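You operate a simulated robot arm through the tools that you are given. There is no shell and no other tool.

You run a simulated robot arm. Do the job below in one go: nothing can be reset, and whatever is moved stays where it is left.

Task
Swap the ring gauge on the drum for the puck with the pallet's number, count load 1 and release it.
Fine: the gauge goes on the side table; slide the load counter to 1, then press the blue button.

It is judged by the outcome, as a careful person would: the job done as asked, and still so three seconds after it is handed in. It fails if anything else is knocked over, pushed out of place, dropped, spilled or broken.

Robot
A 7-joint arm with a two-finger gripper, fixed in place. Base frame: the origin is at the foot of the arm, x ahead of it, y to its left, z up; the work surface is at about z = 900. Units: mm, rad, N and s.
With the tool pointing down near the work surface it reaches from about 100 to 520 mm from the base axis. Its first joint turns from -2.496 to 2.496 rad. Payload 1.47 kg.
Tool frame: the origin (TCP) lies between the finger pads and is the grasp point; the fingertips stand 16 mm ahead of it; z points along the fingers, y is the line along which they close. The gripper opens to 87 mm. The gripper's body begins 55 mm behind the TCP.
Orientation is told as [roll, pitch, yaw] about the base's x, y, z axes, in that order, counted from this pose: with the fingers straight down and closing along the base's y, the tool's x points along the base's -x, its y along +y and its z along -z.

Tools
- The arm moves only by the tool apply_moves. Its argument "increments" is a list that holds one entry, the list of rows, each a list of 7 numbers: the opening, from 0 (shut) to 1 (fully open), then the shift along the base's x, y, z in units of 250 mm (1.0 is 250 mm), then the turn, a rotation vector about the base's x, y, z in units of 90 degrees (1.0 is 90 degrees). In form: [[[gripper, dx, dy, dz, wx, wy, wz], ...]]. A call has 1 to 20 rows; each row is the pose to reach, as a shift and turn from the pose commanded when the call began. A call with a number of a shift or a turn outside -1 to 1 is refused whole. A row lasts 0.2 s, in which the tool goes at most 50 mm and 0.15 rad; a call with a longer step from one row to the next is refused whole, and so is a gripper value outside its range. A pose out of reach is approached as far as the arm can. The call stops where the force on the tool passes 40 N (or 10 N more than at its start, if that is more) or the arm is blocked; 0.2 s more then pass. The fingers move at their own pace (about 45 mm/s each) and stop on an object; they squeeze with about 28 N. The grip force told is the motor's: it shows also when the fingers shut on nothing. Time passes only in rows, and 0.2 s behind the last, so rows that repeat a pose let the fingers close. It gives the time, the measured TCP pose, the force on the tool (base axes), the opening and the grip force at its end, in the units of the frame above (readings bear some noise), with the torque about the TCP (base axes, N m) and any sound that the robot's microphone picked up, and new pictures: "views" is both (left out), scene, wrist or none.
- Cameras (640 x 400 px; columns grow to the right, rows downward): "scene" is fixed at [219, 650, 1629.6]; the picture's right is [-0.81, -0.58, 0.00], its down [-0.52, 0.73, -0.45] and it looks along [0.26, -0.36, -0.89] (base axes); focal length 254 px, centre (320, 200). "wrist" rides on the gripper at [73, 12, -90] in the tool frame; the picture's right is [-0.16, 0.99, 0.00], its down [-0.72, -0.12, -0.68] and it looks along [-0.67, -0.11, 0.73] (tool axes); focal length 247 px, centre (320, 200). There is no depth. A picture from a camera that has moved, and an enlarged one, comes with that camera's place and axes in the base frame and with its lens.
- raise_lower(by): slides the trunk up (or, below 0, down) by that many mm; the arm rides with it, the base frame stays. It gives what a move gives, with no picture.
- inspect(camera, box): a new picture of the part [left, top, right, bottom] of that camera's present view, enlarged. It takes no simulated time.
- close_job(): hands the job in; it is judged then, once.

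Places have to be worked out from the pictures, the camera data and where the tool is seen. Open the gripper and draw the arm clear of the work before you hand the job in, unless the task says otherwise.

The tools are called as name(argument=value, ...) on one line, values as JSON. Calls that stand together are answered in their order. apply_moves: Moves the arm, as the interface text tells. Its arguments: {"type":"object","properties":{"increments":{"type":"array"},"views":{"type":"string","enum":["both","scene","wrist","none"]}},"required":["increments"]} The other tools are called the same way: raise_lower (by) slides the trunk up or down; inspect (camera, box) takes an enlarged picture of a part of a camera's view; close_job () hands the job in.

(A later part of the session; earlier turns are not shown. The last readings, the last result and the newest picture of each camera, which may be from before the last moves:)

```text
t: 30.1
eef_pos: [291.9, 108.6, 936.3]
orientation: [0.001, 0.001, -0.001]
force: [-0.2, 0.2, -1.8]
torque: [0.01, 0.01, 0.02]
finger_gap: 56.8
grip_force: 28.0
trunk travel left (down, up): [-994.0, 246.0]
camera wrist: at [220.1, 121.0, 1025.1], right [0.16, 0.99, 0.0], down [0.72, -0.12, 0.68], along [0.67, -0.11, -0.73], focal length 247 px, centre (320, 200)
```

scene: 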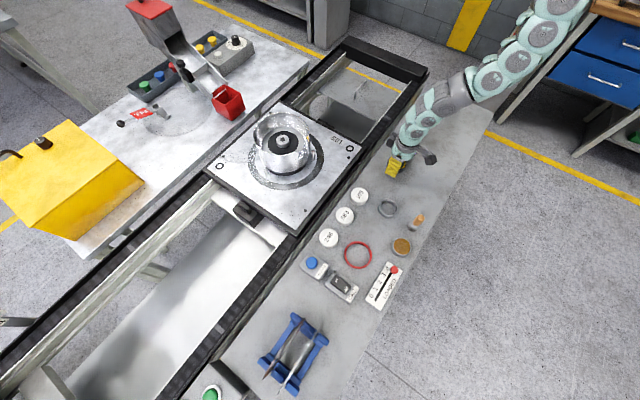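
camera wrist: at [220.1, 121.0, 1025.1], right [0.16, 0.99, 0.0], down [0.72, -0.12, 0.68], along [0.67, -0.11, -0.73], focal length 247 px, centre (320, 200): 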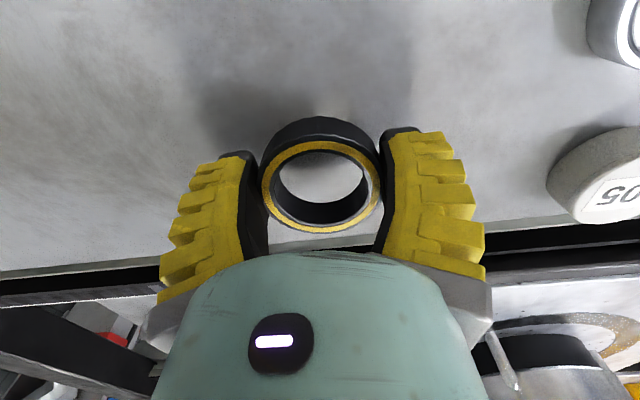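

The ring is about 20 mm above the table. I lower in small steps until contact.

apply_moves(increments=[[[0, 0, 0, -0.024, 0, 0, 0], [0, 0, 0, -0.044, 0, 0, 0], [0, 0, 0, -0.056, 0, 0, 0], [0, 0, 0, -0.064, 0, 0, 0], [0, 0, 0, -0.07, 0, 0, 0], [0, 0, 0, -0.07, 0, 0, 0]]], views="wrist")

```text
t: 31.5
eef_pos: [292.9, 110.1, 917.3]
orientation: [0.0, 0.002, -0.002]
force: [-0.3, 0.3, -1.3]
torque: [-0.02, 0.01, 0.02]
finger_gap: 56.6
grip_force: 28.4
trunk travel left (down, up): [-994.0, 246.0]
camera wrist: at [220.0, 121.2, 1007.4], right [0.16, 0.99, 0.0], down [0.72, -0.12, 0.68], along [0.67, -0.11, -0.73], focal length 247 px, centre (320, 200)
```

wrist: 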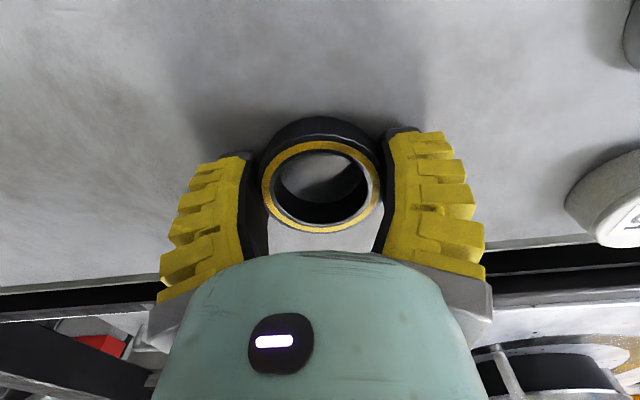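

No contact yet at z=917. I continue down in 1 mm steps.

apply_moves(increments=[[[0, 0, 0, -0.004, 0, 0, 0], [0, 0, 0, -0.008, 0, 0, 0], [0, 0, 0, -0.012, 0, 0, 0], [0, 0, 0, -0.016, 0, 0, 0]]], views="none")

```text
t: 32.5
eef_pos: [292.3, 109.4, 914.4]
orientation: [0.001, 0.001, -0.003]
force: [-2.8, -0.5, 12.0]
torque: [-0.1, 0.03, 0.13]
finger_gap: 56.9
grip_force: 28.2
trunk travel left (down, up): [-994.0, 246.0]
```

Contact with the table (12 N). I ease up 1 mm, open the gripper and rise straight up.

apply_moves(increments=[[[0, 0, 0, 0.003, 0, 0, 0], [0.7, 0, 0, 0.003, 0, 0, 0], [0.9, 0, 0, 0.003, 0, 0, 0], [0.95, 0, 0, 0.003, 0, 0, 0], [0.95, 0, 0, 0.003, 0, 0, 0], [0.95, 0, 0, 0.04, 0, 0, 0], [0.95, 0, 0, 0.1, 0, 0, 0], [0.95, 0, 0, 0.2, 0, 0, 0], [0.95, 0, 0, 0.35, 0, 0, 0], [0.95, 0, 0, 0.45, 0, 0, 0], [0.95, 0, 0, 0.45, 0, 0, 0]]])

```text
t: 35.1
eef_pos: [324.4, 120.9, 1033.7]
orientation: [0.022, -0.049, -0.02]
force: [0.0, 0.2, 0.9]
torque: [-0.02, -0.01, -0.02]
finger_gap: 83.7
grip_force: 1.1
trunk travel left (down, up): [-994.0, 246.0]
stopped in row 11: the arm was blocked; the commanded pose is now the measured one
camera wrist: at [246.1, 132.0, 1120.0], right [0.18, 0.98, 0.03], down [0.69, -0.15, 0.71], along [0.7, -0.1, -0.7], focal length 247 px, centre (320, 200)
```

scene: 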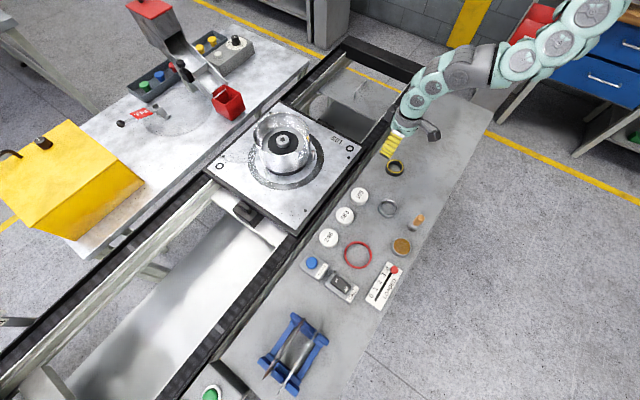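
wrist: 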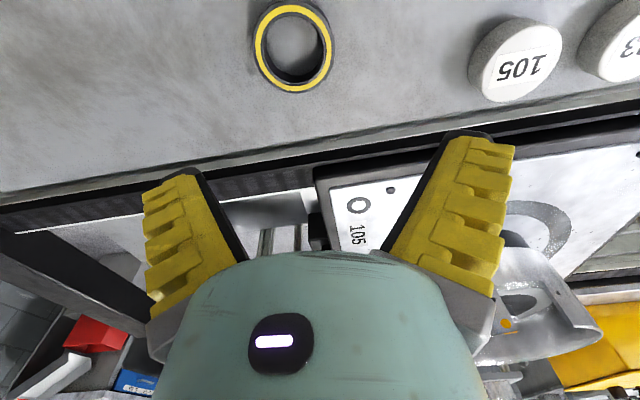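

The gauge stands on the side table. The rise was cut short by an arm limit with a slight tilt, nothing was touched in the pictures. I inspect the puck row and the gauge from here.

inspect(camera="wrist", box=[230, 0, 640, 130])

inspect(camera="scene", box=[330, 130, 430, 240])

inspect(camera="scene", box=[250, 110, 320, 180])

```text
1.56 times, centred on (435, 65) of wrist
camera zoom: at [246.1, 132.0, 1120.0], right [0.18, 0.98, 0.03], down [0.69, -0.15, 0.71], along [0.7, -0.1, -0.7], focal length 386 px, centre (140, 411)
```

zoom: 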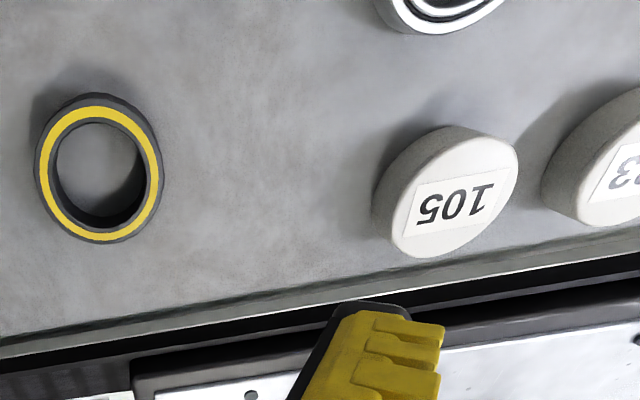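

```text
3.64 times, centred on (380, 185) of scene
camera zoom: at [219.0, 650.0, 1629.6], right [-0.81, -0.58, 0.0], down [-0.52, 0.73, -0.45], along [0.26, -0.36, -0.89], focal length 925 px, centre (102, 254)
```

zoom: 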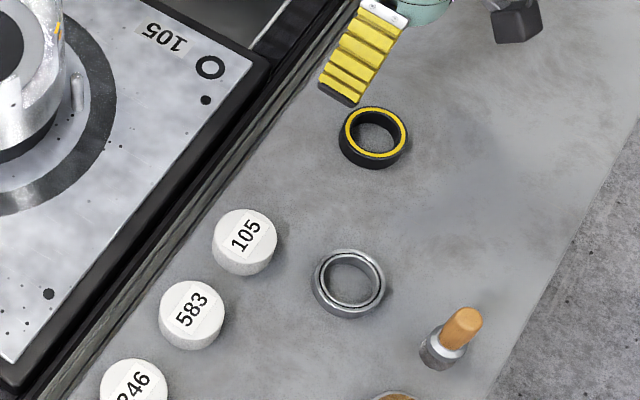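

```text
5.71 times, centred on (285, 145) of scene
camera zoom: at [219.0, 650.0, 1629.6], right [-0.81, -0.58, 0.0], down [-0.52, 0.73, -0.45], along [0.26, -0.36, -0.89], focal length 1454 px, centre (520, 514)
```

zoom: 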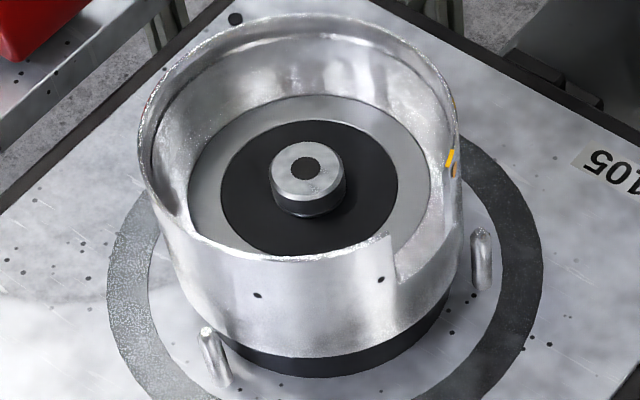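

From both views puck 105 is near (335, 276), about 56 mm wide with its top at z≈923. I straighten the tool and move above it at z≈1034.

apply_moves(increments=[[[0.82, 0.0, 0.05, 0, -0.007, 0.015, 0.006], [0.82, 0.01, 0.15, 0, -0.014, 0.031, 0.013], [0.82, 0.02, 0.27, 0, -0.014, 0.031, 0.013], [0.82, 0.03, 0.39, 0, -0.014, 0.031, 0.013], [0.82, 0.04, 0.51, 0, -0.014, 0.031, 0.013], [0.82, 0.04, 0.6, 0, -0.014, 0.031, 0.013], [0.82, 0.04, 0.616, 0, -0.014, 0.031, 0.013], [0.82, 0.04, 0.616, 0, -0.014, 0.031, 0.013]]])

```text
t: 36.9
eef_pos: [326.9, 273.0, 1033.8]
orientation: [-0.003, 0.01, -0.001]
force: [-0.9, 0.4, 0.1]
torque: [-0.02, 0.01, 0.0]
finger_gap: 74.6
grip_force: 2.1
trunk travel left (down, up): [-994.0, 246.0]
camera wrist: at [255.3, 285.3, 1122.6], right [0.16, 0.99, 0.0], down [0.73, -0.11, 0.67], along [0.66, -0.11, -0.74], focal length 247 px, centre (320, 200)
```

scene: 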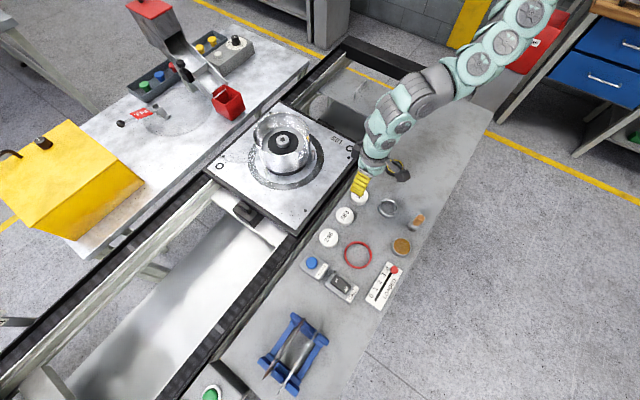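
wrist: 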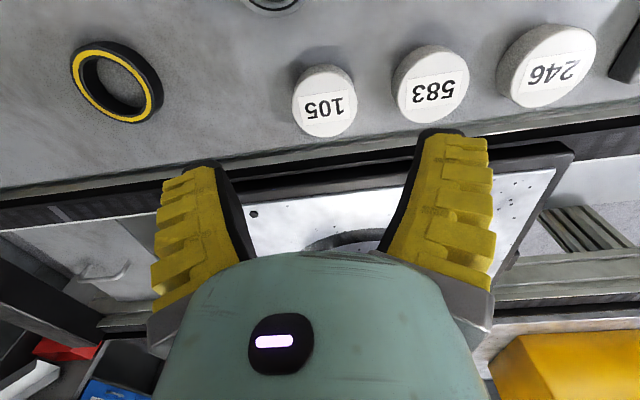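

Puck 105 is centred at about (334, 276). I move over it and come down to z≈965 for a closer check.

apply_moves(increments=[[[0.82, 0.015, 0.006, -0.06, 0.002, -0.006, 0], [0.82, 0.028, 0.012, -0.14, 0.002, -0.006, 0], [0.82, 0.028, 0.012, -0.22, 0.002, -0.006, 0], [0.82, 0.028, 0.012, -0.27, 0.002, -0.006, 0], [0.82, 0.028, 0.012, -0.27, 0.002, -0.006, 0]]])

inspect(camera="scene", box=[310, 150, 410, 250])

```text
t: 38.1
eef_pos: [333.7, 275.0, 966.2]
orientation: [0.0, 0.0, -0.001]
force: [-0.1, 0.8, 1.0]
torque: [-0.02, 0.03, -0.01]
finger_gap: 74.6
grip_force: 1.7
trunk travel left (down, up): [-994.0, 246.0]
camera wrist: at [262.0, 287.4, 1054.4], right [0.16, 0.99, 0.0], down [0.72, -0.12, 0.68], along [0.67, -0.11, -0.73], focal length 247 px, centre (320, 200)
```

scene: 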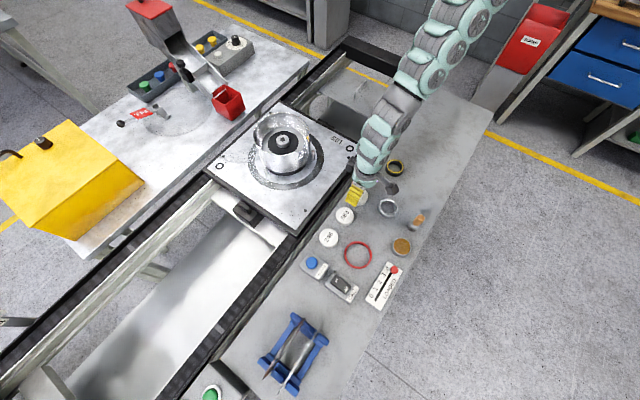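
wrist: 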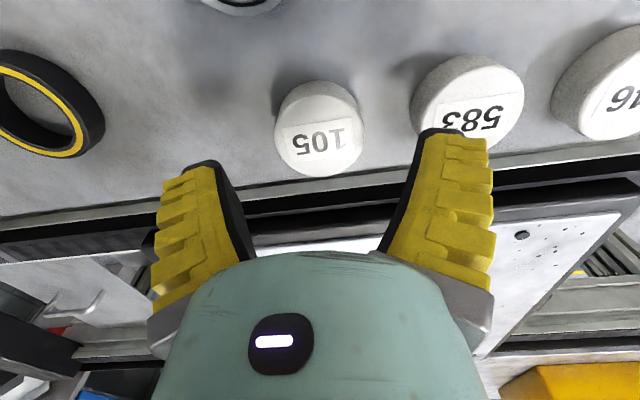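

```text
4.00 times, centred on (360, 200) of scene
camera zoom: at [219.0, 650.0, 1629.6], right [-0.81, -0.58, 0.0], down [-0.52, 0.73, -0.45], along [0.26, -0.36, -0.89], focal length 1018 px, centre (160, 200)
```

zoom: 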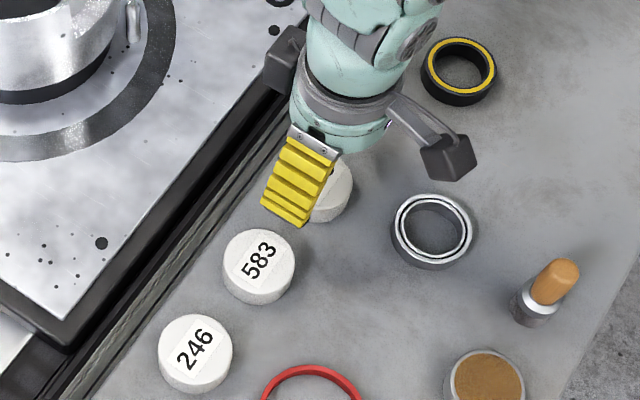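

Aligned to within about 1 mm. I narrow the opening to about 70 mm to clear puck 583 and descend around puck 105.

apply_moves(increments=[[[0.77, 0, 0, 0, 0, 0, 0], [0.77, 0, 0, -0.05, 0, 0, 0], [0.77, 0, 0, -0.1, 0, 0, 0], [0.77, 0, 0, -0.14, 0, 0, 0], [0.77, 0, 0, -0.165, 0, 0, 0], [0.77, 0, 0, -0.18, 0, 0, 0], [0.77, 0, 0, -0.18, 0, 0, 0]]])

inspect(camera="scene", box=[310, 150, 410, 250])

```text
t: 39.7
eef_pos: [321.3, 264.2, 951.3]
orientation: [0.0, 0.001, 0.0]
force: [-0.4, -0.1, -0.3]
torque: [-0.03, -0.02, 0.01]
finger_gap: 70.7
grip_force: 2.6
out of reach, approached as far as the arm can: row 2, 3, 4, 5, 6, 7
trunk travel left (down, up): [-994.0, 246.0]
camera wrist: at [248.6, 276.0, 1041.9], right [0.16, 0.99, 0.0], down [0.72, -0.12, 0.68], along [0.67, -0.11, -0.73], focal length 247 px, centre (320, 200)
```

scene: 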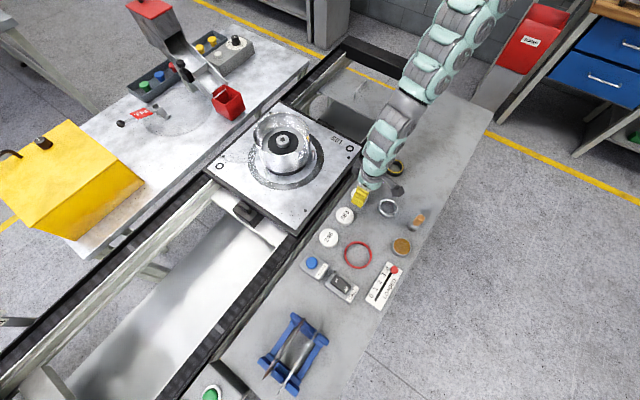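
wrist: 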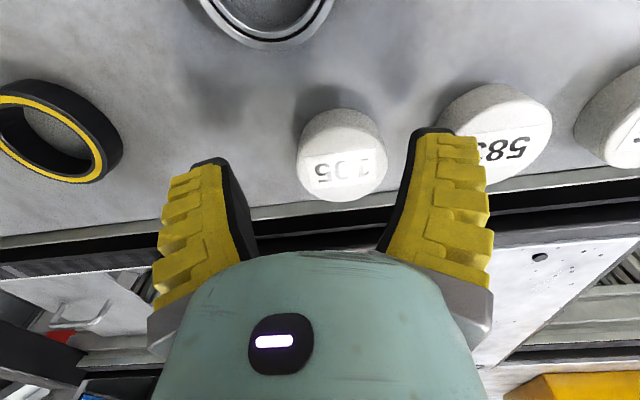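

```text
4.00 times, centred on (360, 200) of scene
camera zoom: at [219.0, 650.0, 1629.6], right [-0.81, -0.58, 0.0], down [-0.52, 0.73, -0.45], along [0.26, -0.36, -0.89], focal length 1018 px, centre (160, 200)
```

zoom: 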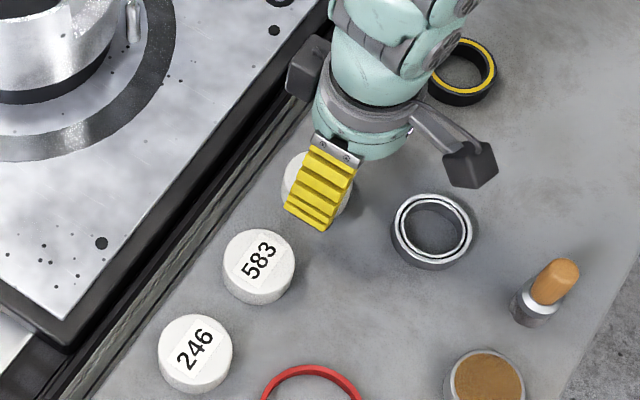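

The arm is fully stretched here, so it was pulled inward; nothing was touched. I go up, re-centre on the puck, then lower the trunk for margin.

apply_moves(increments=[[[0.77, 0, 0, 0.1, 0, 0, 0], [0.77, 0.02, 0.02, 0.2, 0, 0, 0], [0.77, 0.05, 0.046, 0.34, 0, 0, 0], [0.77, 0.05, 0.046, 0.4, 0, 0, 0], [0.77, 0.05, 0.046, 0.4, 0, 0, 0]]], views="none")

raise_lower(by=-90)

inspect(camera="wrist", box=[200, 40, 440, 200])

```text
t: 40.9
eef_pos: [333.1, 275.1, 1053.6]
orientation: [-0.002, 0.001, 0.002]
force: [-0.4, -0.4, -0.3]
torque: [0.04, 0.0, 0.01]
finger_gap: 70.9
grip_force: 3.3
trunk travel left (down, up): [-994.0, 246.0]
```

```text
t: 42.2
eef_pos: [333.9, 274.9, 963.5]
orientation: [0.001, 0.0, -0.001]
force: [-0.8, 0.0, -0.1]
torque: [0.0, -0.03, -0.02]
finger_gap: 71.0
grip_force: 2.8
trunk travel left (down, up): [-904.0, 336.0]
```

```text
2.50 times, centred on (320, 120) of wrist
camera zoom: at [261.3, 287.0, 1052.0], right [0.16, 0.99, 0.0], down [0.72, -0.12, 0.68], along [0.67, -0.11, -0.73], focal length 617 px, centre (320, 400)
```

zoom: 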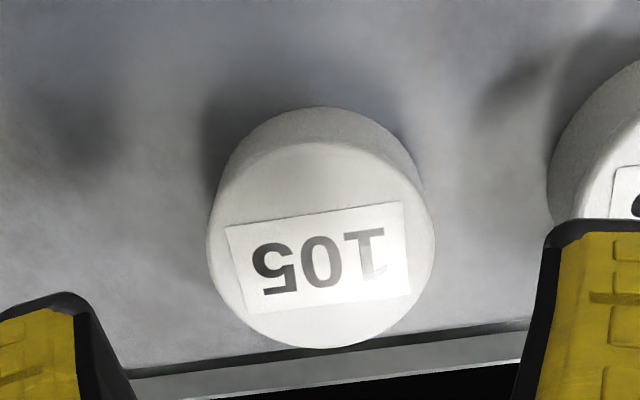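

Puck 105 centre is about (335, 275) with its top at z≈920. I descend to z≈917, watching for contact.

apply_moves(increments=[[[0.77, 0.004, 0, -0.05, 0, 0, 0], [0.77, 0.004, 0, -0.1, 0, 0, 0], [0.77, 0.004, 0, -0.14, 0, 0, 0], [0.77, 0.004, 0, -0.165, 0, 0, 0], [0.77, 0.004, 0, -0.182, 0, 0, 0], [0.77, 0.004, 0, -0.182, 0, 0, 0]]])

inspect(camera="scene", box=[310, 150, 410, 250])

```text
t: 43.6
eef_pos: [335.6, 275.2, 916.4]
orientation: [0.0, 0.0, -0.001]
force: [0.1, -5.2, 9.7]
torque: [0.63, 0.04, 0.06]
finger_gap: 69.6
grip_force: 4.6
trunk travel left (down, up): [-904.0, 336.0]
camera wrist: at [263.2, 286.5, 1006.1], right [0.16, 0.99, 0.0], down [0.72, -0.12, 0.68], along [0.67, -0.11, -0.73], focal length 247 px, centre (320, 200)
```

scene: 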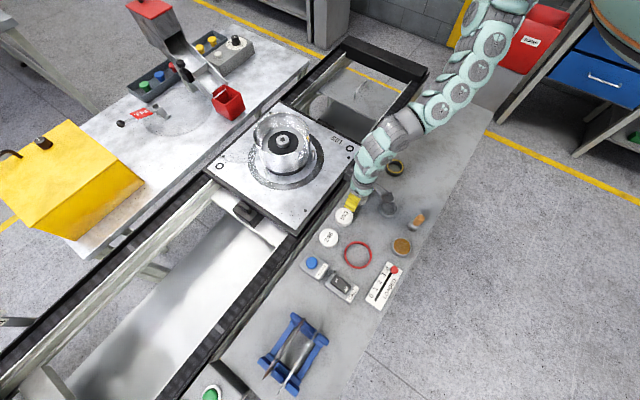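
wrist: 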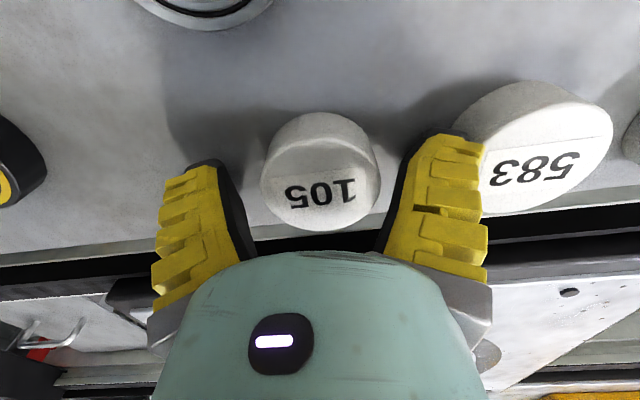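

```text
4.00 times, centred on (360, 200) of scene
camera zoom: at [219.0, 650.0, 1629.6], right [-0.81, -0.58, 0.0], down [-0.52, 0.73, -0.45], along [0.26, -0.36, -0.89], focal length 1018 px, centre (160, 200)
```

zoom: 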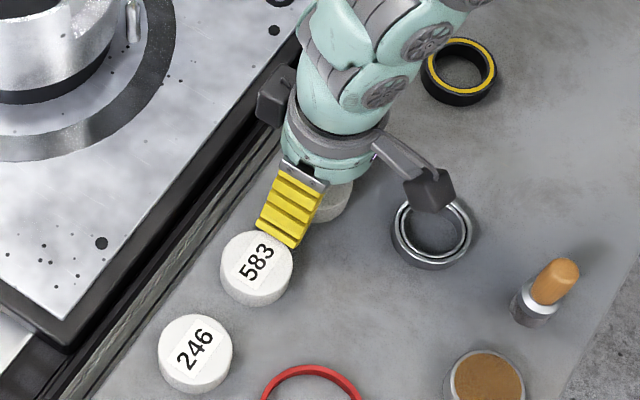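

The +y finger is touching the edge of puck 583 (torque points ~60 mm to +y); 583 hasn't shifted in the picture. I rise straight up, narrow the opening to about 65 mm, and shift 2 mm away from 583.

apply_moves(increments=[[[0.77, 0, 0, 0.04, 0, 0, 0], [0.77, 0, 0, 0.09, 0, 0, 0], [0.7, 0, -0.008, 0.12, 0, 0, 0], [0.7, 0, -0.008, 0.12, 0, 0, 0], [0.7, 0, -0.008, 0.12, 0, 0, 0]]])

inspect(camera="scene", box=[310, 150, 410, 250])

inspect(camera="wrist", box=[200, 80, 520, 280])

```text
t: 44.8
eef_pos: [336.1, 272.0, 947.9]
orientation: [0.0, 0.0, 0.0]
force: [0.2, -0.4, 0.5]
torque: [0.01, -0.04, -0.01]
finger_gap: 65.6
grip_force: 2.9
trunk travel left (down, up): [-904.0, 336.0]
camera wrist: at [262.5, 284.8, 1036.3], right [0.16, 0.99, 0.0], down [0.72, -0.12, 0.68], along [0.67, -0.11, -0.73], focal length 247 px, centre (320, 200)
```

scene: 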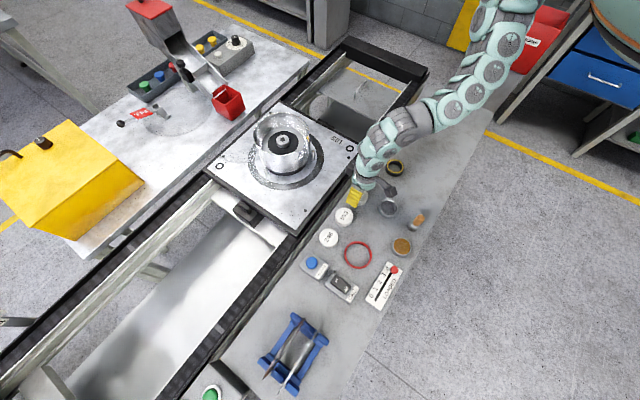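
wrist: 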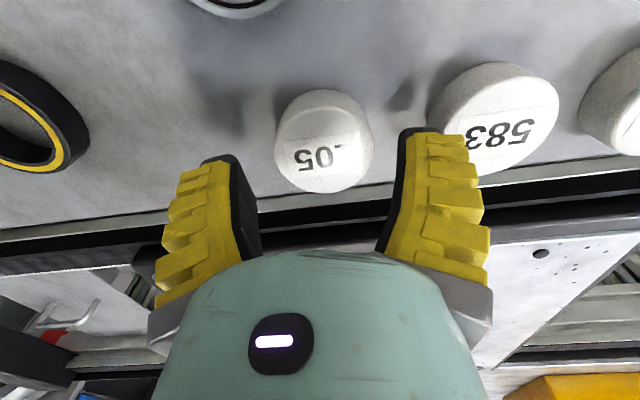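

```text
4.00 times, centred on (360, 200) of scene
camera zoom: at [219.0, 650.0, 1629.6], right [-0.81, -0.58, 0.0], down [-0.52, 0.73, -0.45], along [0.26, -0.36, -0.89], focal length 1018 px, centre (160, 200)
```

zoom: 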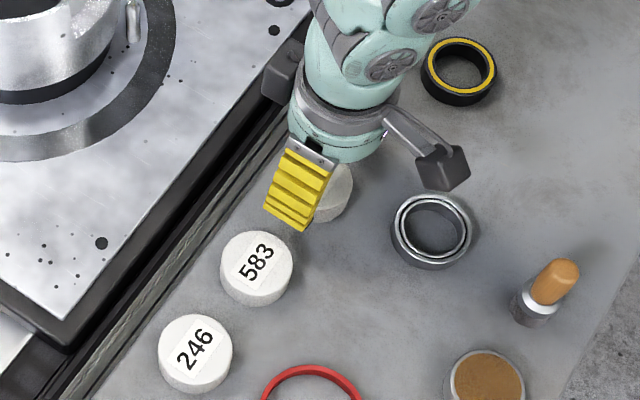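

```text
2.00 times, centred on (360, 180) of wrist
camera zoom: at [262.5, 284.8, 1036.3], right [0.16, 0.99, 0.0], down [0.72, -0.12, 0.68], along [0.67, -0.11, -0.73], focal length 494 px, centre (240, 240)
```

zoom: 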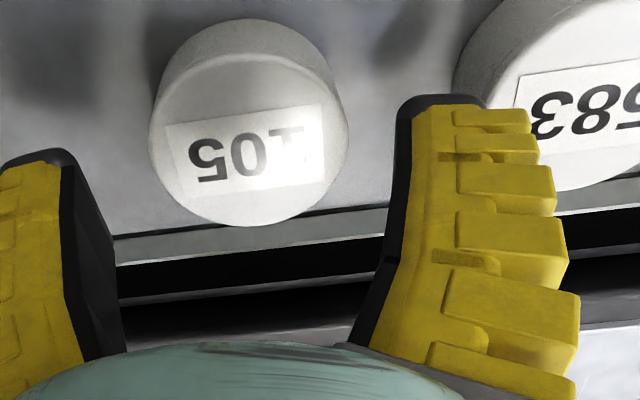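

Puck 583 moved at most a millimetre or two. With the narrower opening I set y≈273.5 and descend around puck 105 again.

apply_moves(increments=[[[0.7, -0.004, 0.006, -0.04, 0, 0, 0], [0.7, -0.004, 0.006, -0.08, 0, 0, 0], [0.7, -0.004, 0.006, -0.1, 0, 0, 0], [0.7, -0.004, 0.006, -0.116, 0, 0, 0], [0.7, -0.004, 0.006, -0.116, 0, 0, 0]]])

inspect(camera="scene", box=[310, 150, 410, 250])

```text
t: 46.0
eef_pos: [333.9, 274.1, 917.2]
orientation: [0.001, 0.0, 0.0]
force: [0.6, 0.1, 0.2]
torque: [-0.02, 0.02, 0.02]
finger_gap: 65.5
grip_force: 3.5
trunk travel left (down, up): [-904.0, 336.0]
camera wrist: at [261.5, 286.4, 1007.1], right [0.16, 0.99, 0.0], down [0.72, -0.12, 0.68], along [0.67, -0.11, -0.73], focal length 247 px, centre (320, 200)
```

scene: 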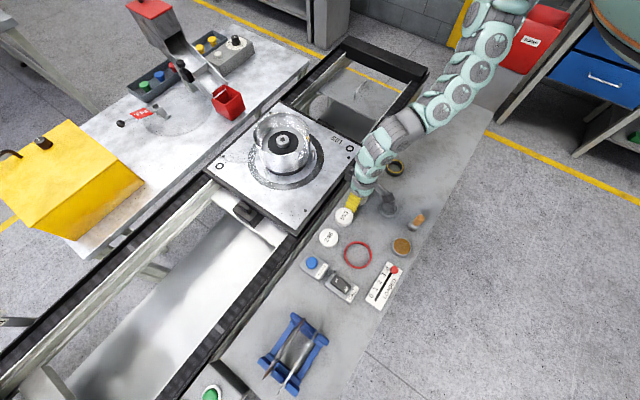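
wrist: 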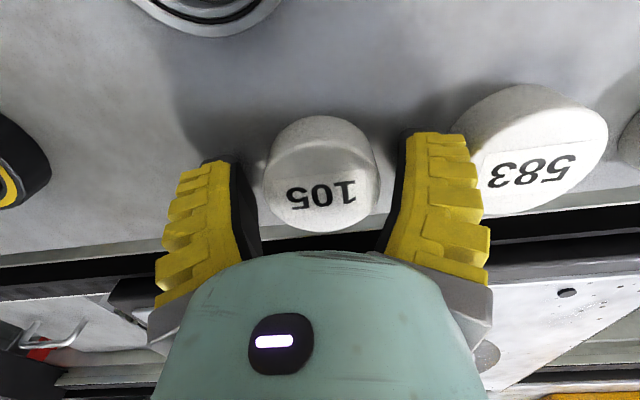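

```text
4.00 times, centred on (360, 200) of scene
camera zoom: at [219.0, 650.0, 1629.6], right [-0.81, -0.58, 0.0], down [-0.52, 0.73, -0.45], along [0.26, -0.36, -0.89], focal length 1018 px, centre (160, 200)
```

zoom: 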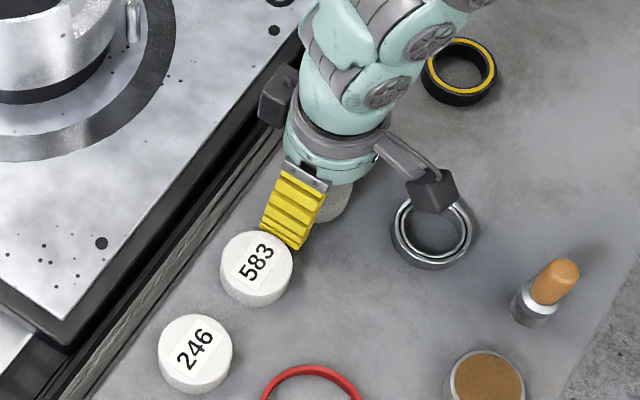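

No contact this time, and puck 105 is centred between the fingers. I close on it.

apply_moves(increments=[[[0.6, 0, 0, 0, 0, 0, 0], [0.4, 0, 0, 0, 0, 0, 0], [0.2, 0, 0, 0, 0, 0, 0], [0, 0, 0, 0, 0, 0, 0], [0, 0, 0, 0, 0, 0, 0], [0, 0, 0, 0.006, 0, 0, 0], [0, 0, 0, 0.016, 0, 0, 0], [0, 0, 0, 0.03, 0, 0, 0], [0, 0, 0, 0.03, 0, 0, 0]]])

inspect(camera="wrist", box=[180, 100, 460, 280])

```text
t: 48.0
eef_pos: [333.6, 274.4, 925.2]
orientation: [0.0, -0.001, 0.002]
force: [-0.5, 1.1, -0.4]
torque: [0.03, 0.01, 0.04]
finger_gap: 48.3
grip_force: 28.3
trunk travel left (down, up): [-904.0, 336.0]
camera wrist: at [261.0, 286.3, 1014.6], right [0.16, 0.99, 0.0], down [0.72, -0.12, 0.68], along [0.67, -0.11, -0.73], focal length 247 px, centre (320, 200)
```

scene: 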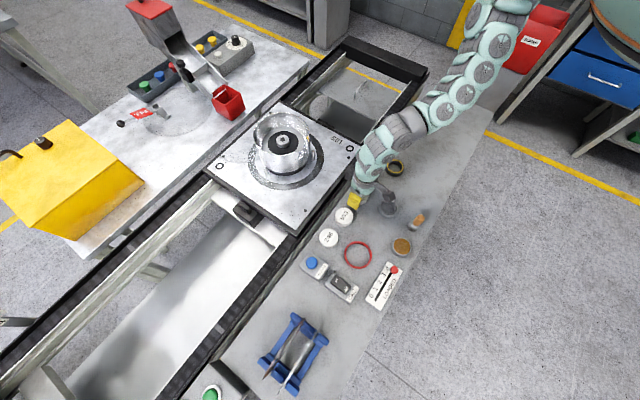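
wrist: 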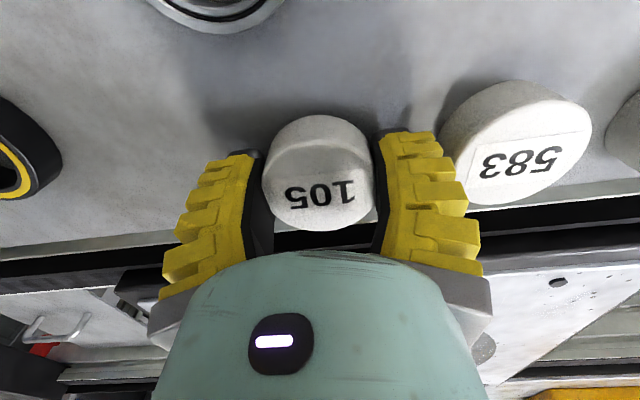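

```text
2.22 times, centred on (320, 190) of wrist
camera zoom: at [261.0, 286.3, 1014.6], right [0.16, 0.99, 0.0], down [0.72, -0.12, 0.68], along [0.67, -0.11, -0.73], focal length 549 px, centre (320, 222)
```

zoom: 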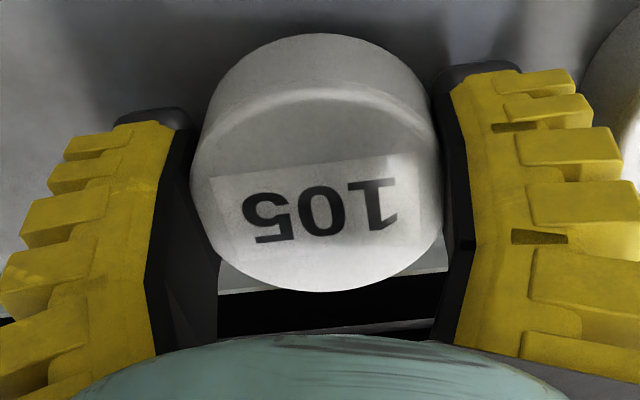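

Puck 105 is held (gap 48 mm) and comes up with the gripper. I lift it to z≈1180 before travelling.

apply_moves(increments=[[[0, 0, 0, 0.06, 0, 0, 0], [0, 0, 0, 0.14, 0, 0, 0], [0, 0, 0, 0.26, 0, 0, 0], [0, 0, 0, 0.4, 0, 0, 0], [0, 0, 0, 0.56, 0, 0, 0], [0, 0, 0, 0.72, 0, 0, 0], [0, 0, 0, 0.88, 0, 0, 0], [0, 0, 0, 1.0, 0, 0, 0], [0, 0, 0, 1.0, 0, 0, 0]]])

```text
t: 50.0
eef_pos: [333.1, 274.2, 1175.6]
orientation: [0.0, 0.0, -0.001]
force: [0.2, 0.0, -0.7]
torque: [-0.02, -0.01, 0.06]
finger_gap: 48.7
grip_force: 28.2
trunk travel left (down, up): [-904.0, 336.0]
camera wrist: at [261.2, 286.4, 1265.5], right [0.16, 0.99, 0.0], down [0.72, -0.12, 0.68], along [0.67, -0.11, -0.73], focal length 247 px, centre (320, 200)
```

scene: 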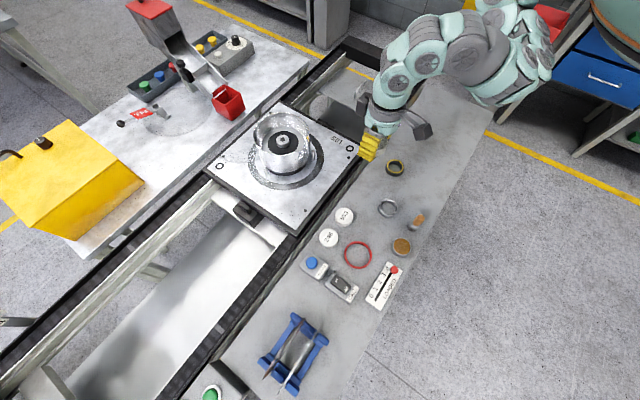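
wrist: 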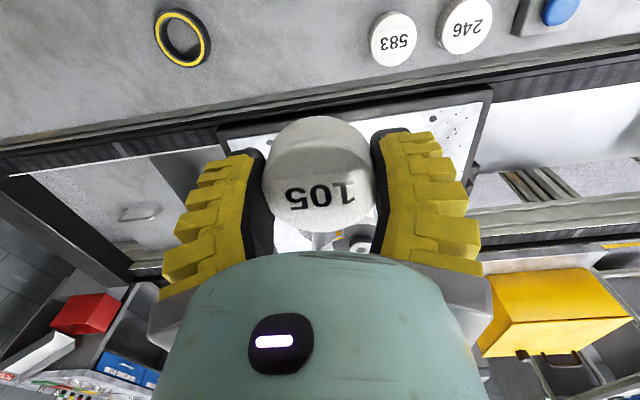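

The puck is secure. I carry it out toward the drum centre (608, 300) at this height.

apply_moves(increments=[[[0, 0.06, 0.005, 0.01, 0, 0, 0], [0, 0.18, 0.018, 0.02, 0, 0, 0], [0, 0.32, 0.032, 0.02, 0, 0, 0], [0, 0.46, 0.046, 0.02, 0, 0, 0], [0, 0.6, 0.06, 0.02, 0, 0, 0], [0, 0.74, 0.074, 0.02, 0, 0, 0], [0, 0.88, 0.09, 0.02, 0, 0, 0], [0, 0.98, 0.1, 0.02, 0, 0, 0], [0, 0.98, 0.1, 0.02, 0, 0, 0]]])

```text
t: 52.0
eef_pos: [579.0, 299.7, 1182.0]
orientation: [0.001, 0.002, -0.002]
force: [-0.4, -0.4, 0.2]
torque: [0.0, -0.01, -0.01]
finger_gap: 48.5
grip_force: 27.8
trunk travel left (down, up): [-904.0, 336.0]
camera wrist: at [506.6, 311.1, 1270.4], right [0.16, 0.99, 0.0], down [0.72, -0.12, 0.68], along [0.67, -0.11, -0.73], focal length 247 px, centre (320, 200)
```

scene: 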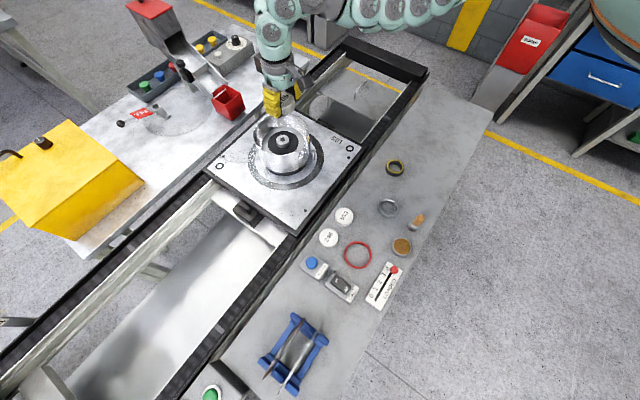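
wrist: 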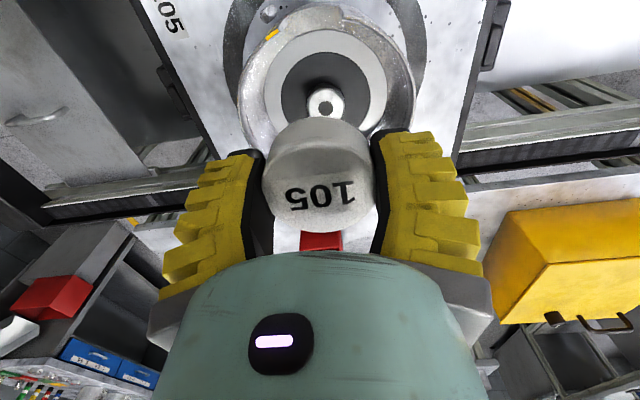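

I inspect the spindle from here to pin its centre, and the held puck.

inspect(camera="wrist", box=[220, 0, 420, 125])

inspect(camera="scene", box=[255, 110, 315, 170])

inspect(camera="wrist", box=[220, 100, 420, 250])

```text
3.20 times, centred on (320, 62) of wrist
camera zoom: at [506.6, 311.1, 1270.4], right [0.16, 0.99, 0.0], down [0.72, -0.12, 0.68], along [0.67, -0.11, -0.73], focal length 790 px, centre (320, 640)
```

zoom: 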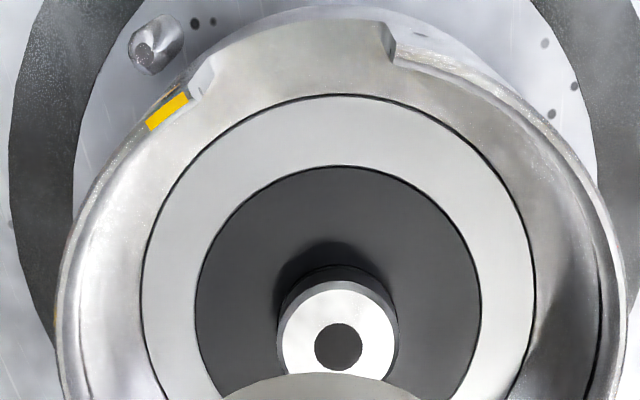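

```text
6.67 times, centred on (285, 140) of scene
camera zoom: at [219.0, 650.0, 1629.6], right [-0.81, -0.58, 0.0], down [-0.52, 0.73, -0.45], along [0.26, -0.36, -0.89], focal length 1696 px, centre (553, 600)
```

zoom: 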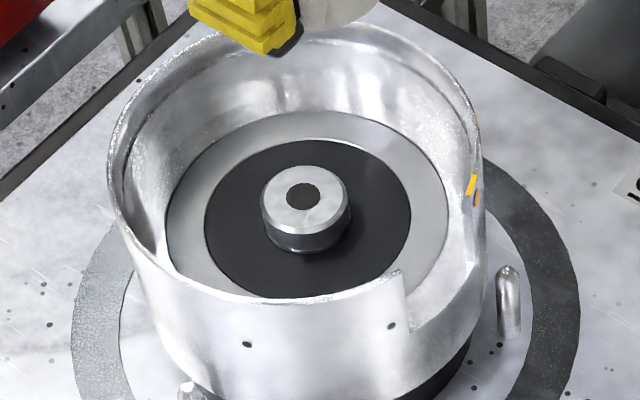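

```text
2.67 times, centred on (320, 175) of wrist
camera zoom: at [506.6, 311.1, 1270.4], right [0.16, 0.99, 0.0], down [0.72, -0.12, 0.68], along [0.67, -0.11, -0.73], focal length 659 px, centre (320, 267)
```

zoom: 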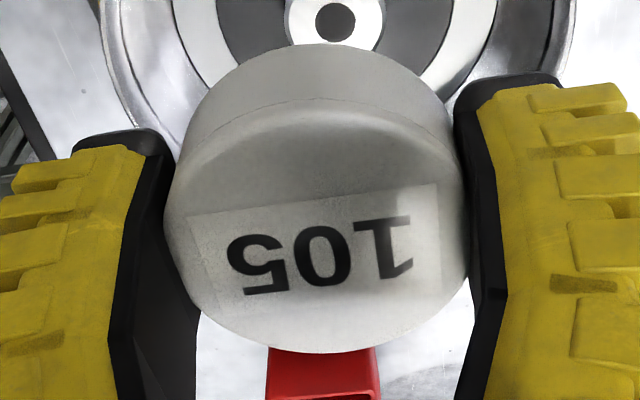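

The spindle top is at about (609, 301, 1023). I move above it, lower the trunk 60 mm, and look again.

apply_moves(increments=[[[0, 0.06, 0.004, 0, 0, 0, 0], [0, 0.121, 0.005, 0, 0, 0, 0], [0, 0.121, 0.005, 0, 0, 0, 0]]], views="none")

raise_lower(by=-60)

inspect(camera="wrist", box=[200, 0, 440, 240])

inspect(camera="scene", box=[240, 90, 330, 180])

```text
t: 52.8
eef_pos: [609.4, 300.9, 1180.8]
orientation: [-0.001, 0.001, 0.003]
force: [-0.8, -0.2, -0.2]
torque: [0.0, 0.0, 0.01]
finger_gap: 48.9
grip_force: 27.9
trunk travel left (down, up): [-904.0, 336.0]
```

```text
t: 53.8
eef_pos: [609.5, 299.2, 1121.4]
orientation: [0.001, 0.001, 0.0]
force: [0.6, -0.1, -1.0]
torque: [0.01, -0.04, -0.01]
finger_gap: 48.6
grip_force: 27.9
trunk travel left (down, up): [-844.0, 396.0]
```

```text
1.67 times, centred on (320, 120) of wrist
camera zoom: at [536.6, 312.6, 1210.4], right [0.16, 0.99, 0.0], down [0.72, -0.12, 0.68], along [0.67, -0.11, -0.73], focal length 412 px, centre (320, 333)
```

zoom: 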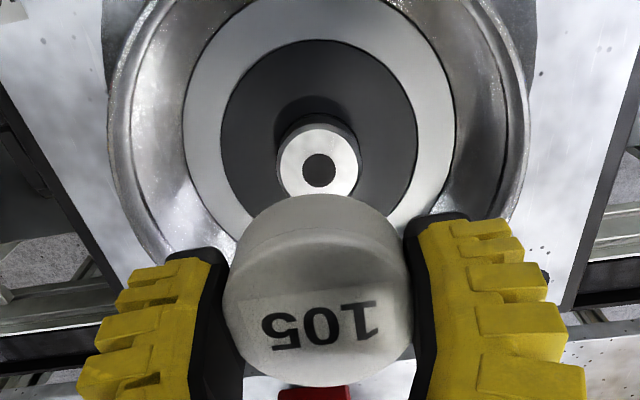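

```text
4.44 times, centred on (285, 135) of scene
camera zoom: at [219.0, 650.0, 1629.6], right [-0.81, -0.58, 0.0], down [-0.52, 0.73, -0.45], along [0.26, -0.36, -0.89], focal length 1131 px, centre (476, 489)
```

zoom: 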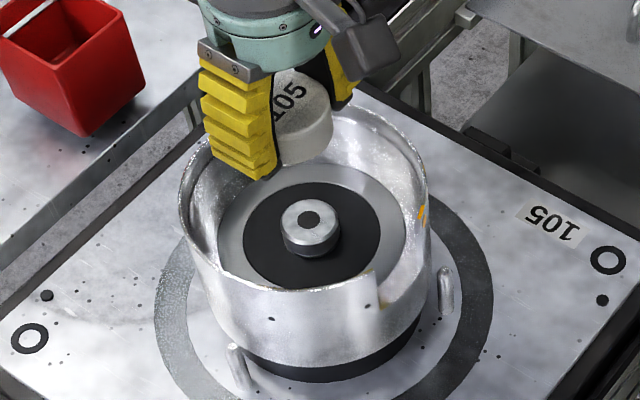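

The puck is aligned to the spindle within about 1 mm; I nudge y by +1 mm and lower the trunk 55 mm further, into the guard but above the spindle.

apply_moves(increments=[[[0, 0, 0.004, 0, 0, 0, 0], [0, 0, 0.004, 0, 0, 0, 0]]], views="none")

raise_lower(by=-55)

inspect(camera="wrist", box=[180, 20, 460, 240])

inspect(camera="scene", box=[240, 90, 330, 180])

```text
t: 54.4
eef_pos: [608.5, 302.6, 1120.3]
orientation: [0.0, -0.001, 0.0]
force: [0.1, 0.0, -0.1]
torque: [-0.02, 0.01, -0.01]
finger_gap: 48.5
grip_force: 28.1
trunk travel left (down, up): [-844.0, 396.0]
```

```text
t: 55.3
eef_pos: [608.6, 301.0, 1067.4]
orientation: [0.0, 0.0, 0.001]
force: [-0.6, 0.0, 0.8]
torque: [0.03, -0.03, -0.01]
finger_gap: 48.7
grip_force: 28.3
trunk travel left (down, up): [-789.0, 451.0]
```

```text
1.82 times, centred on (320, 130) of wrist
camera zoom: at [536.3, 313.7, 1155.6], right [0.16, 0.99, 0.0], down [0.72, -0.12, 0.68], along [0.67, -0.11, -0.73], focal length 449 px, centre (320, 327)
```

zoom: 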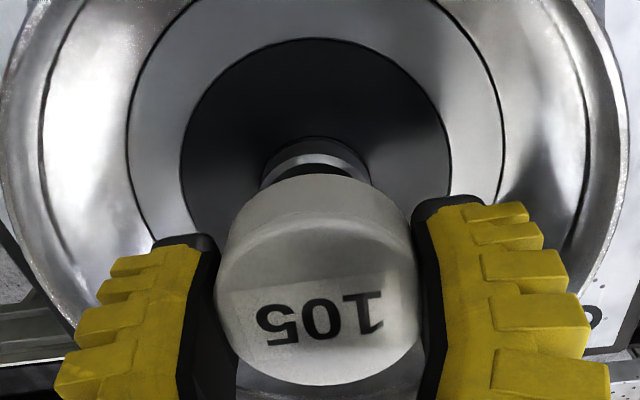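

```text
4.44 times, centred on (285, 135) of scene
camera zoom: at [219.0, 650.0, 1629.6], right [-0.81, -0.58, 0.0], down [-0.52, 0.73, -0.45], along [0.26, -0.36, -0.89], focal length 1131 px, centre (476, 489)
```

zoom: 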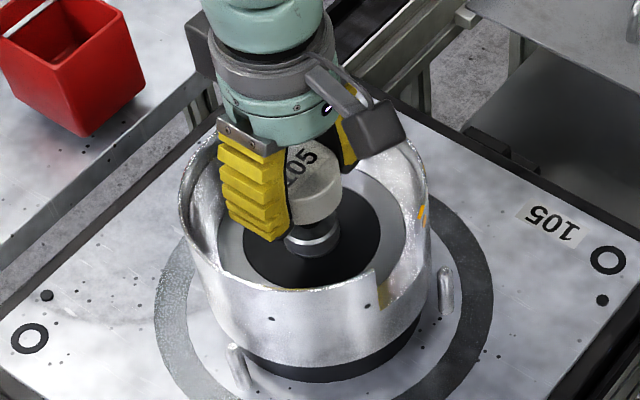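

The puck is centred above the spindle. I lower 23 mm to just above its top.

apply_moves(increments=[[[0, 0, 0, -0.03, 0, 0, 0], [0, 0, 0, -0.06, 0, 0, 0], [0, 0, 0, -0.08, 0, 0, 0], [0, 0, 0, -0.092, 0, 0, 0], [0, 0, 0, -0.092, 0, 0, 0]]], views="wrist")

inspect(camera="scene", box=[255, 100, 325, 170])

```text
t: 56.5
eef_pos: [609.7, 303.5, 1043.4]
orientation: [0.0, 0.0, 0.0]
force: [0.2, 0.3, -0.2]
torque: [-0.01, 0.0, 0.0]
finger_gap: 48.3
grip_force: 28.0
trunk travel left (down, up): [-789.0, 451.0]
camera wrist: at [536.3, 314.0, 1132.2], right [0.16, 0.99, 0.0], down [0.72, -0.12, 0.68], along [0.67, -0.11, -0.73], focal length 247 px, centre (320, 200)
```

wrist: 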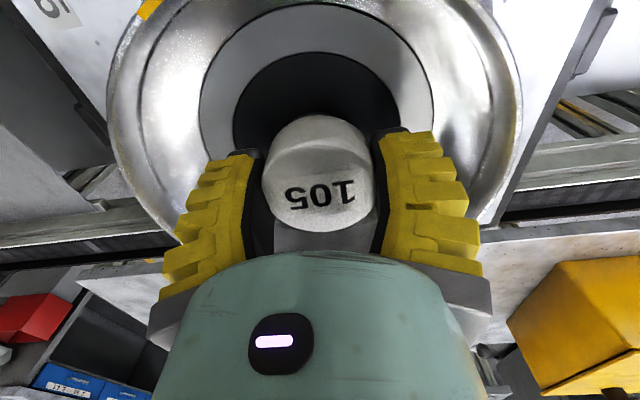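

```text
5.71 times, centred on (290, 135) of scene
camera zoom: at [219.0, 650.0, 1629.6], right [-0.81, -0.58, 0.0], down [-0.52, 0.73, -0.45], along [0.26, -0.36, -0.89], focal length 1454 px, centre (491, 571)
```

zoom: 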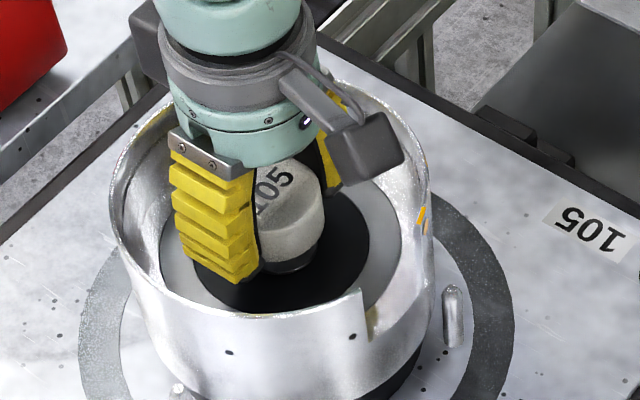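

No contact yet. I continue down in 1 mm steps to find the spindle.

apply_moves(increments=[[[0, 0, 0, -0.004, 0, 0, 0], [0, 0, 0, -0.008, 0, 0, 0], [0, 0, 0, -0.012, 0, 0, 0], [0, 0, 0, -0.016, 0, 0, 0], [0, 0, 0, -0.02, 0, 0, 0]]], views="none")

```text
t: 57.7
eef_pos: [609.1, 302.1, 1039.5]
orientation: [0.0, 0.0, 0.001]
force: [0.0, -0.3, -0.6]
torque: [0.01, 0.01, 0.01]
finger_gap: 47.9
grip_force: 27.0
trunk travel left (down, up): [-789.0, 451.0]
```

apply_moves(increments=[[[0, 0, 0, -0.004, 0, 0, 0], [0, 0, 0, -0.008, 0, 0, 0], [0, 0, 0, -0.012, 0, 0, 0], [0, 0, 0, -0.016, 0, 0, 0]]], views="wrist")

inspect(camera="scene", box=[255, 100, 325, 170])

```text
t: 58.7
eef_pos: [609.8, 301.4, 1034.3]
orientation: [0.0, 0.001, 0.002]
force: [0.1, -0.5, -0.3]
torque: [0.0, -0.02, 0.0]
finger_gap: 48.2
grip_force: 28.0
trunk travel left (down, up): [-789.0, 451.0]
camera wrist: at [536.1, 313.5, 1123.4], right [0.16, 0.99, 0.0], down [0.72, -0.12, 0.68], along [0.67, -0.11, -0.73], focal length 247 px, centre (320, 200)
```

wrist: 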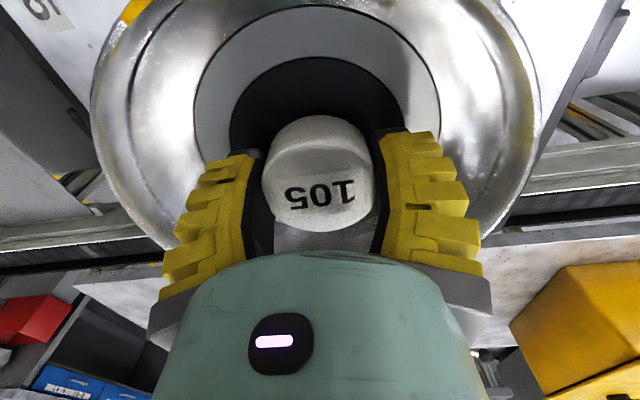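

```text
5.71 times, centred on (290, 135) of scene
camera zoom: at [219.0, 650.0, 1629.6], right [-0.81, -0.58, 0.0], down [-0.52, 0.73, -0.45], along [0.26, -0.36, -0.89], focal length 1454 px, centre (491, 571)
```

zoom: 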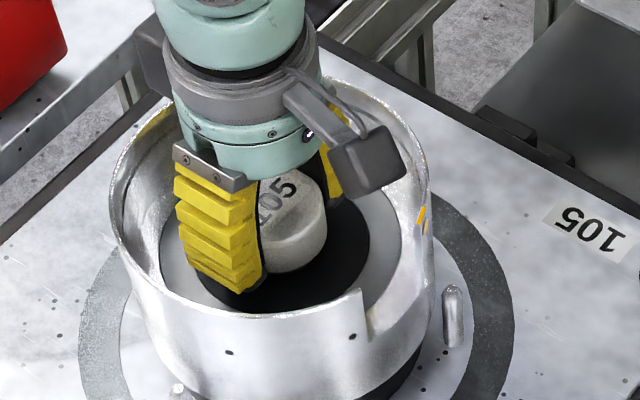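

Still no force with the puck bottom below the spindle top, so it is sliding over the spindle. I continue slowly until it seats.

apply_moves(increments=[[[0, 0, 0, -0.004, 0, 0, 0], [0, 0, 0, -0.008, 0, 0, 0], [0, 0, 0, -0.012, 0, 0, 0], [0, 0, 0, -0.016, 0, 0, 0], [0, 0, 0, -0.02, 0, 0, 0], [0, 0, 0, -0.024, 0, 0, 0]]], views="none")

```text
t: 60.1
eef_pos: [609.3, 301.0, 1028.2]
orientation: [-0.001, 0.001, 0.0]
force: [0.6, -1.4, -0.1]
torque: [-0.02, 0.0, 0.03]
finger_gap: 48.3
grip_force: 28.2
trunk travel left (down, up): [-789.0, 451.0]
```

apply_moves(increments=[[[0, 0, 0, -0.004, 0, 0, 0], [0, 0, 0, -0.008, 0, 0, 0], [0, 0, 0, -0.012, 0, 0, 0], [0, 0, 0, -0.016, 0, 0, 0]]], views="none")

```text
t: 61.1
eef_pos: [608.5, 301.1, 1024.2]
orientation: [-0.002, 0.001, 0.001]
force: [-0.1, -1.3, 1.1]
torque: [-0.01, 0.01, -0.01]
finger_gap: 48.1
grip_force: 27.9
trunk travel left (down, up): [-789.0, 451.0]
```

Still only about 1 N. I keep stepping down gently toward the drum floor.

apply_moves(increments=[[[0, 0, 0, -0.004, 0, 0, 0], [0, 0, 0, -0.008, 0, 0, 0], [0, 0, 0, -0.012, 0, 0, 0]]], views="wrist")

inspect(camera="scene", box=[255, 100, 325, 170])

```text
t: 61.9
eef_pos: [609.5, 302.1, 1022.0]
orientation: [-0.001, 0.001, 0.0]
force: [-7.1, -6.4, 16.5]
torque: [-0.12, 0.19, -0.02]
finger_gap: 49.0
grip_force: 27.5
trunk travel left (down, up): [-789.0, 451.0]
camera wrist: at [536.6, 313.6, 1111.3], right [0.16, 0.99, 0.0], down [0.72, -0.11, 0.68], along [0.67, -0.11, -0.73], focal length 247 px, centre (320, 200)
```

wrist: 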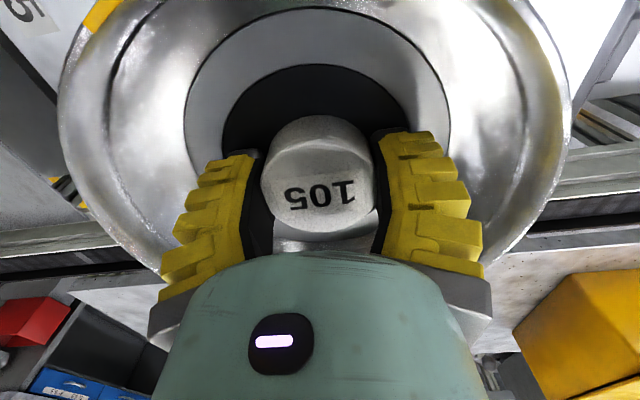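

```text
5.71 times, centred on (290, 135) of scene
camera zoom: at [219.0, 650.0, 1629.6], right [-0.81, -0.58, 0.0], down [-0.52, 0.73, -0.45], along [0.26, -0.36, -0.89], focal length 1454 px, centre (491, 571)
```

zoom: 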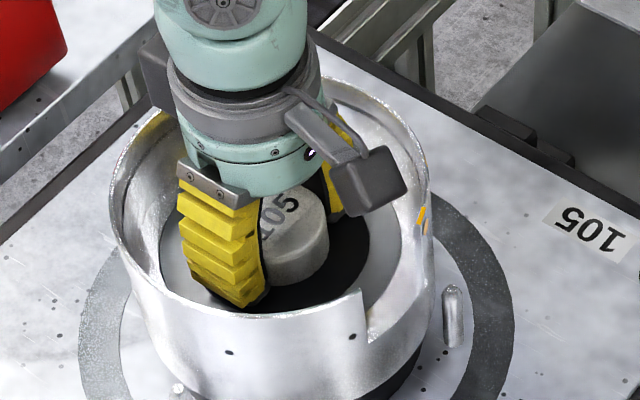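

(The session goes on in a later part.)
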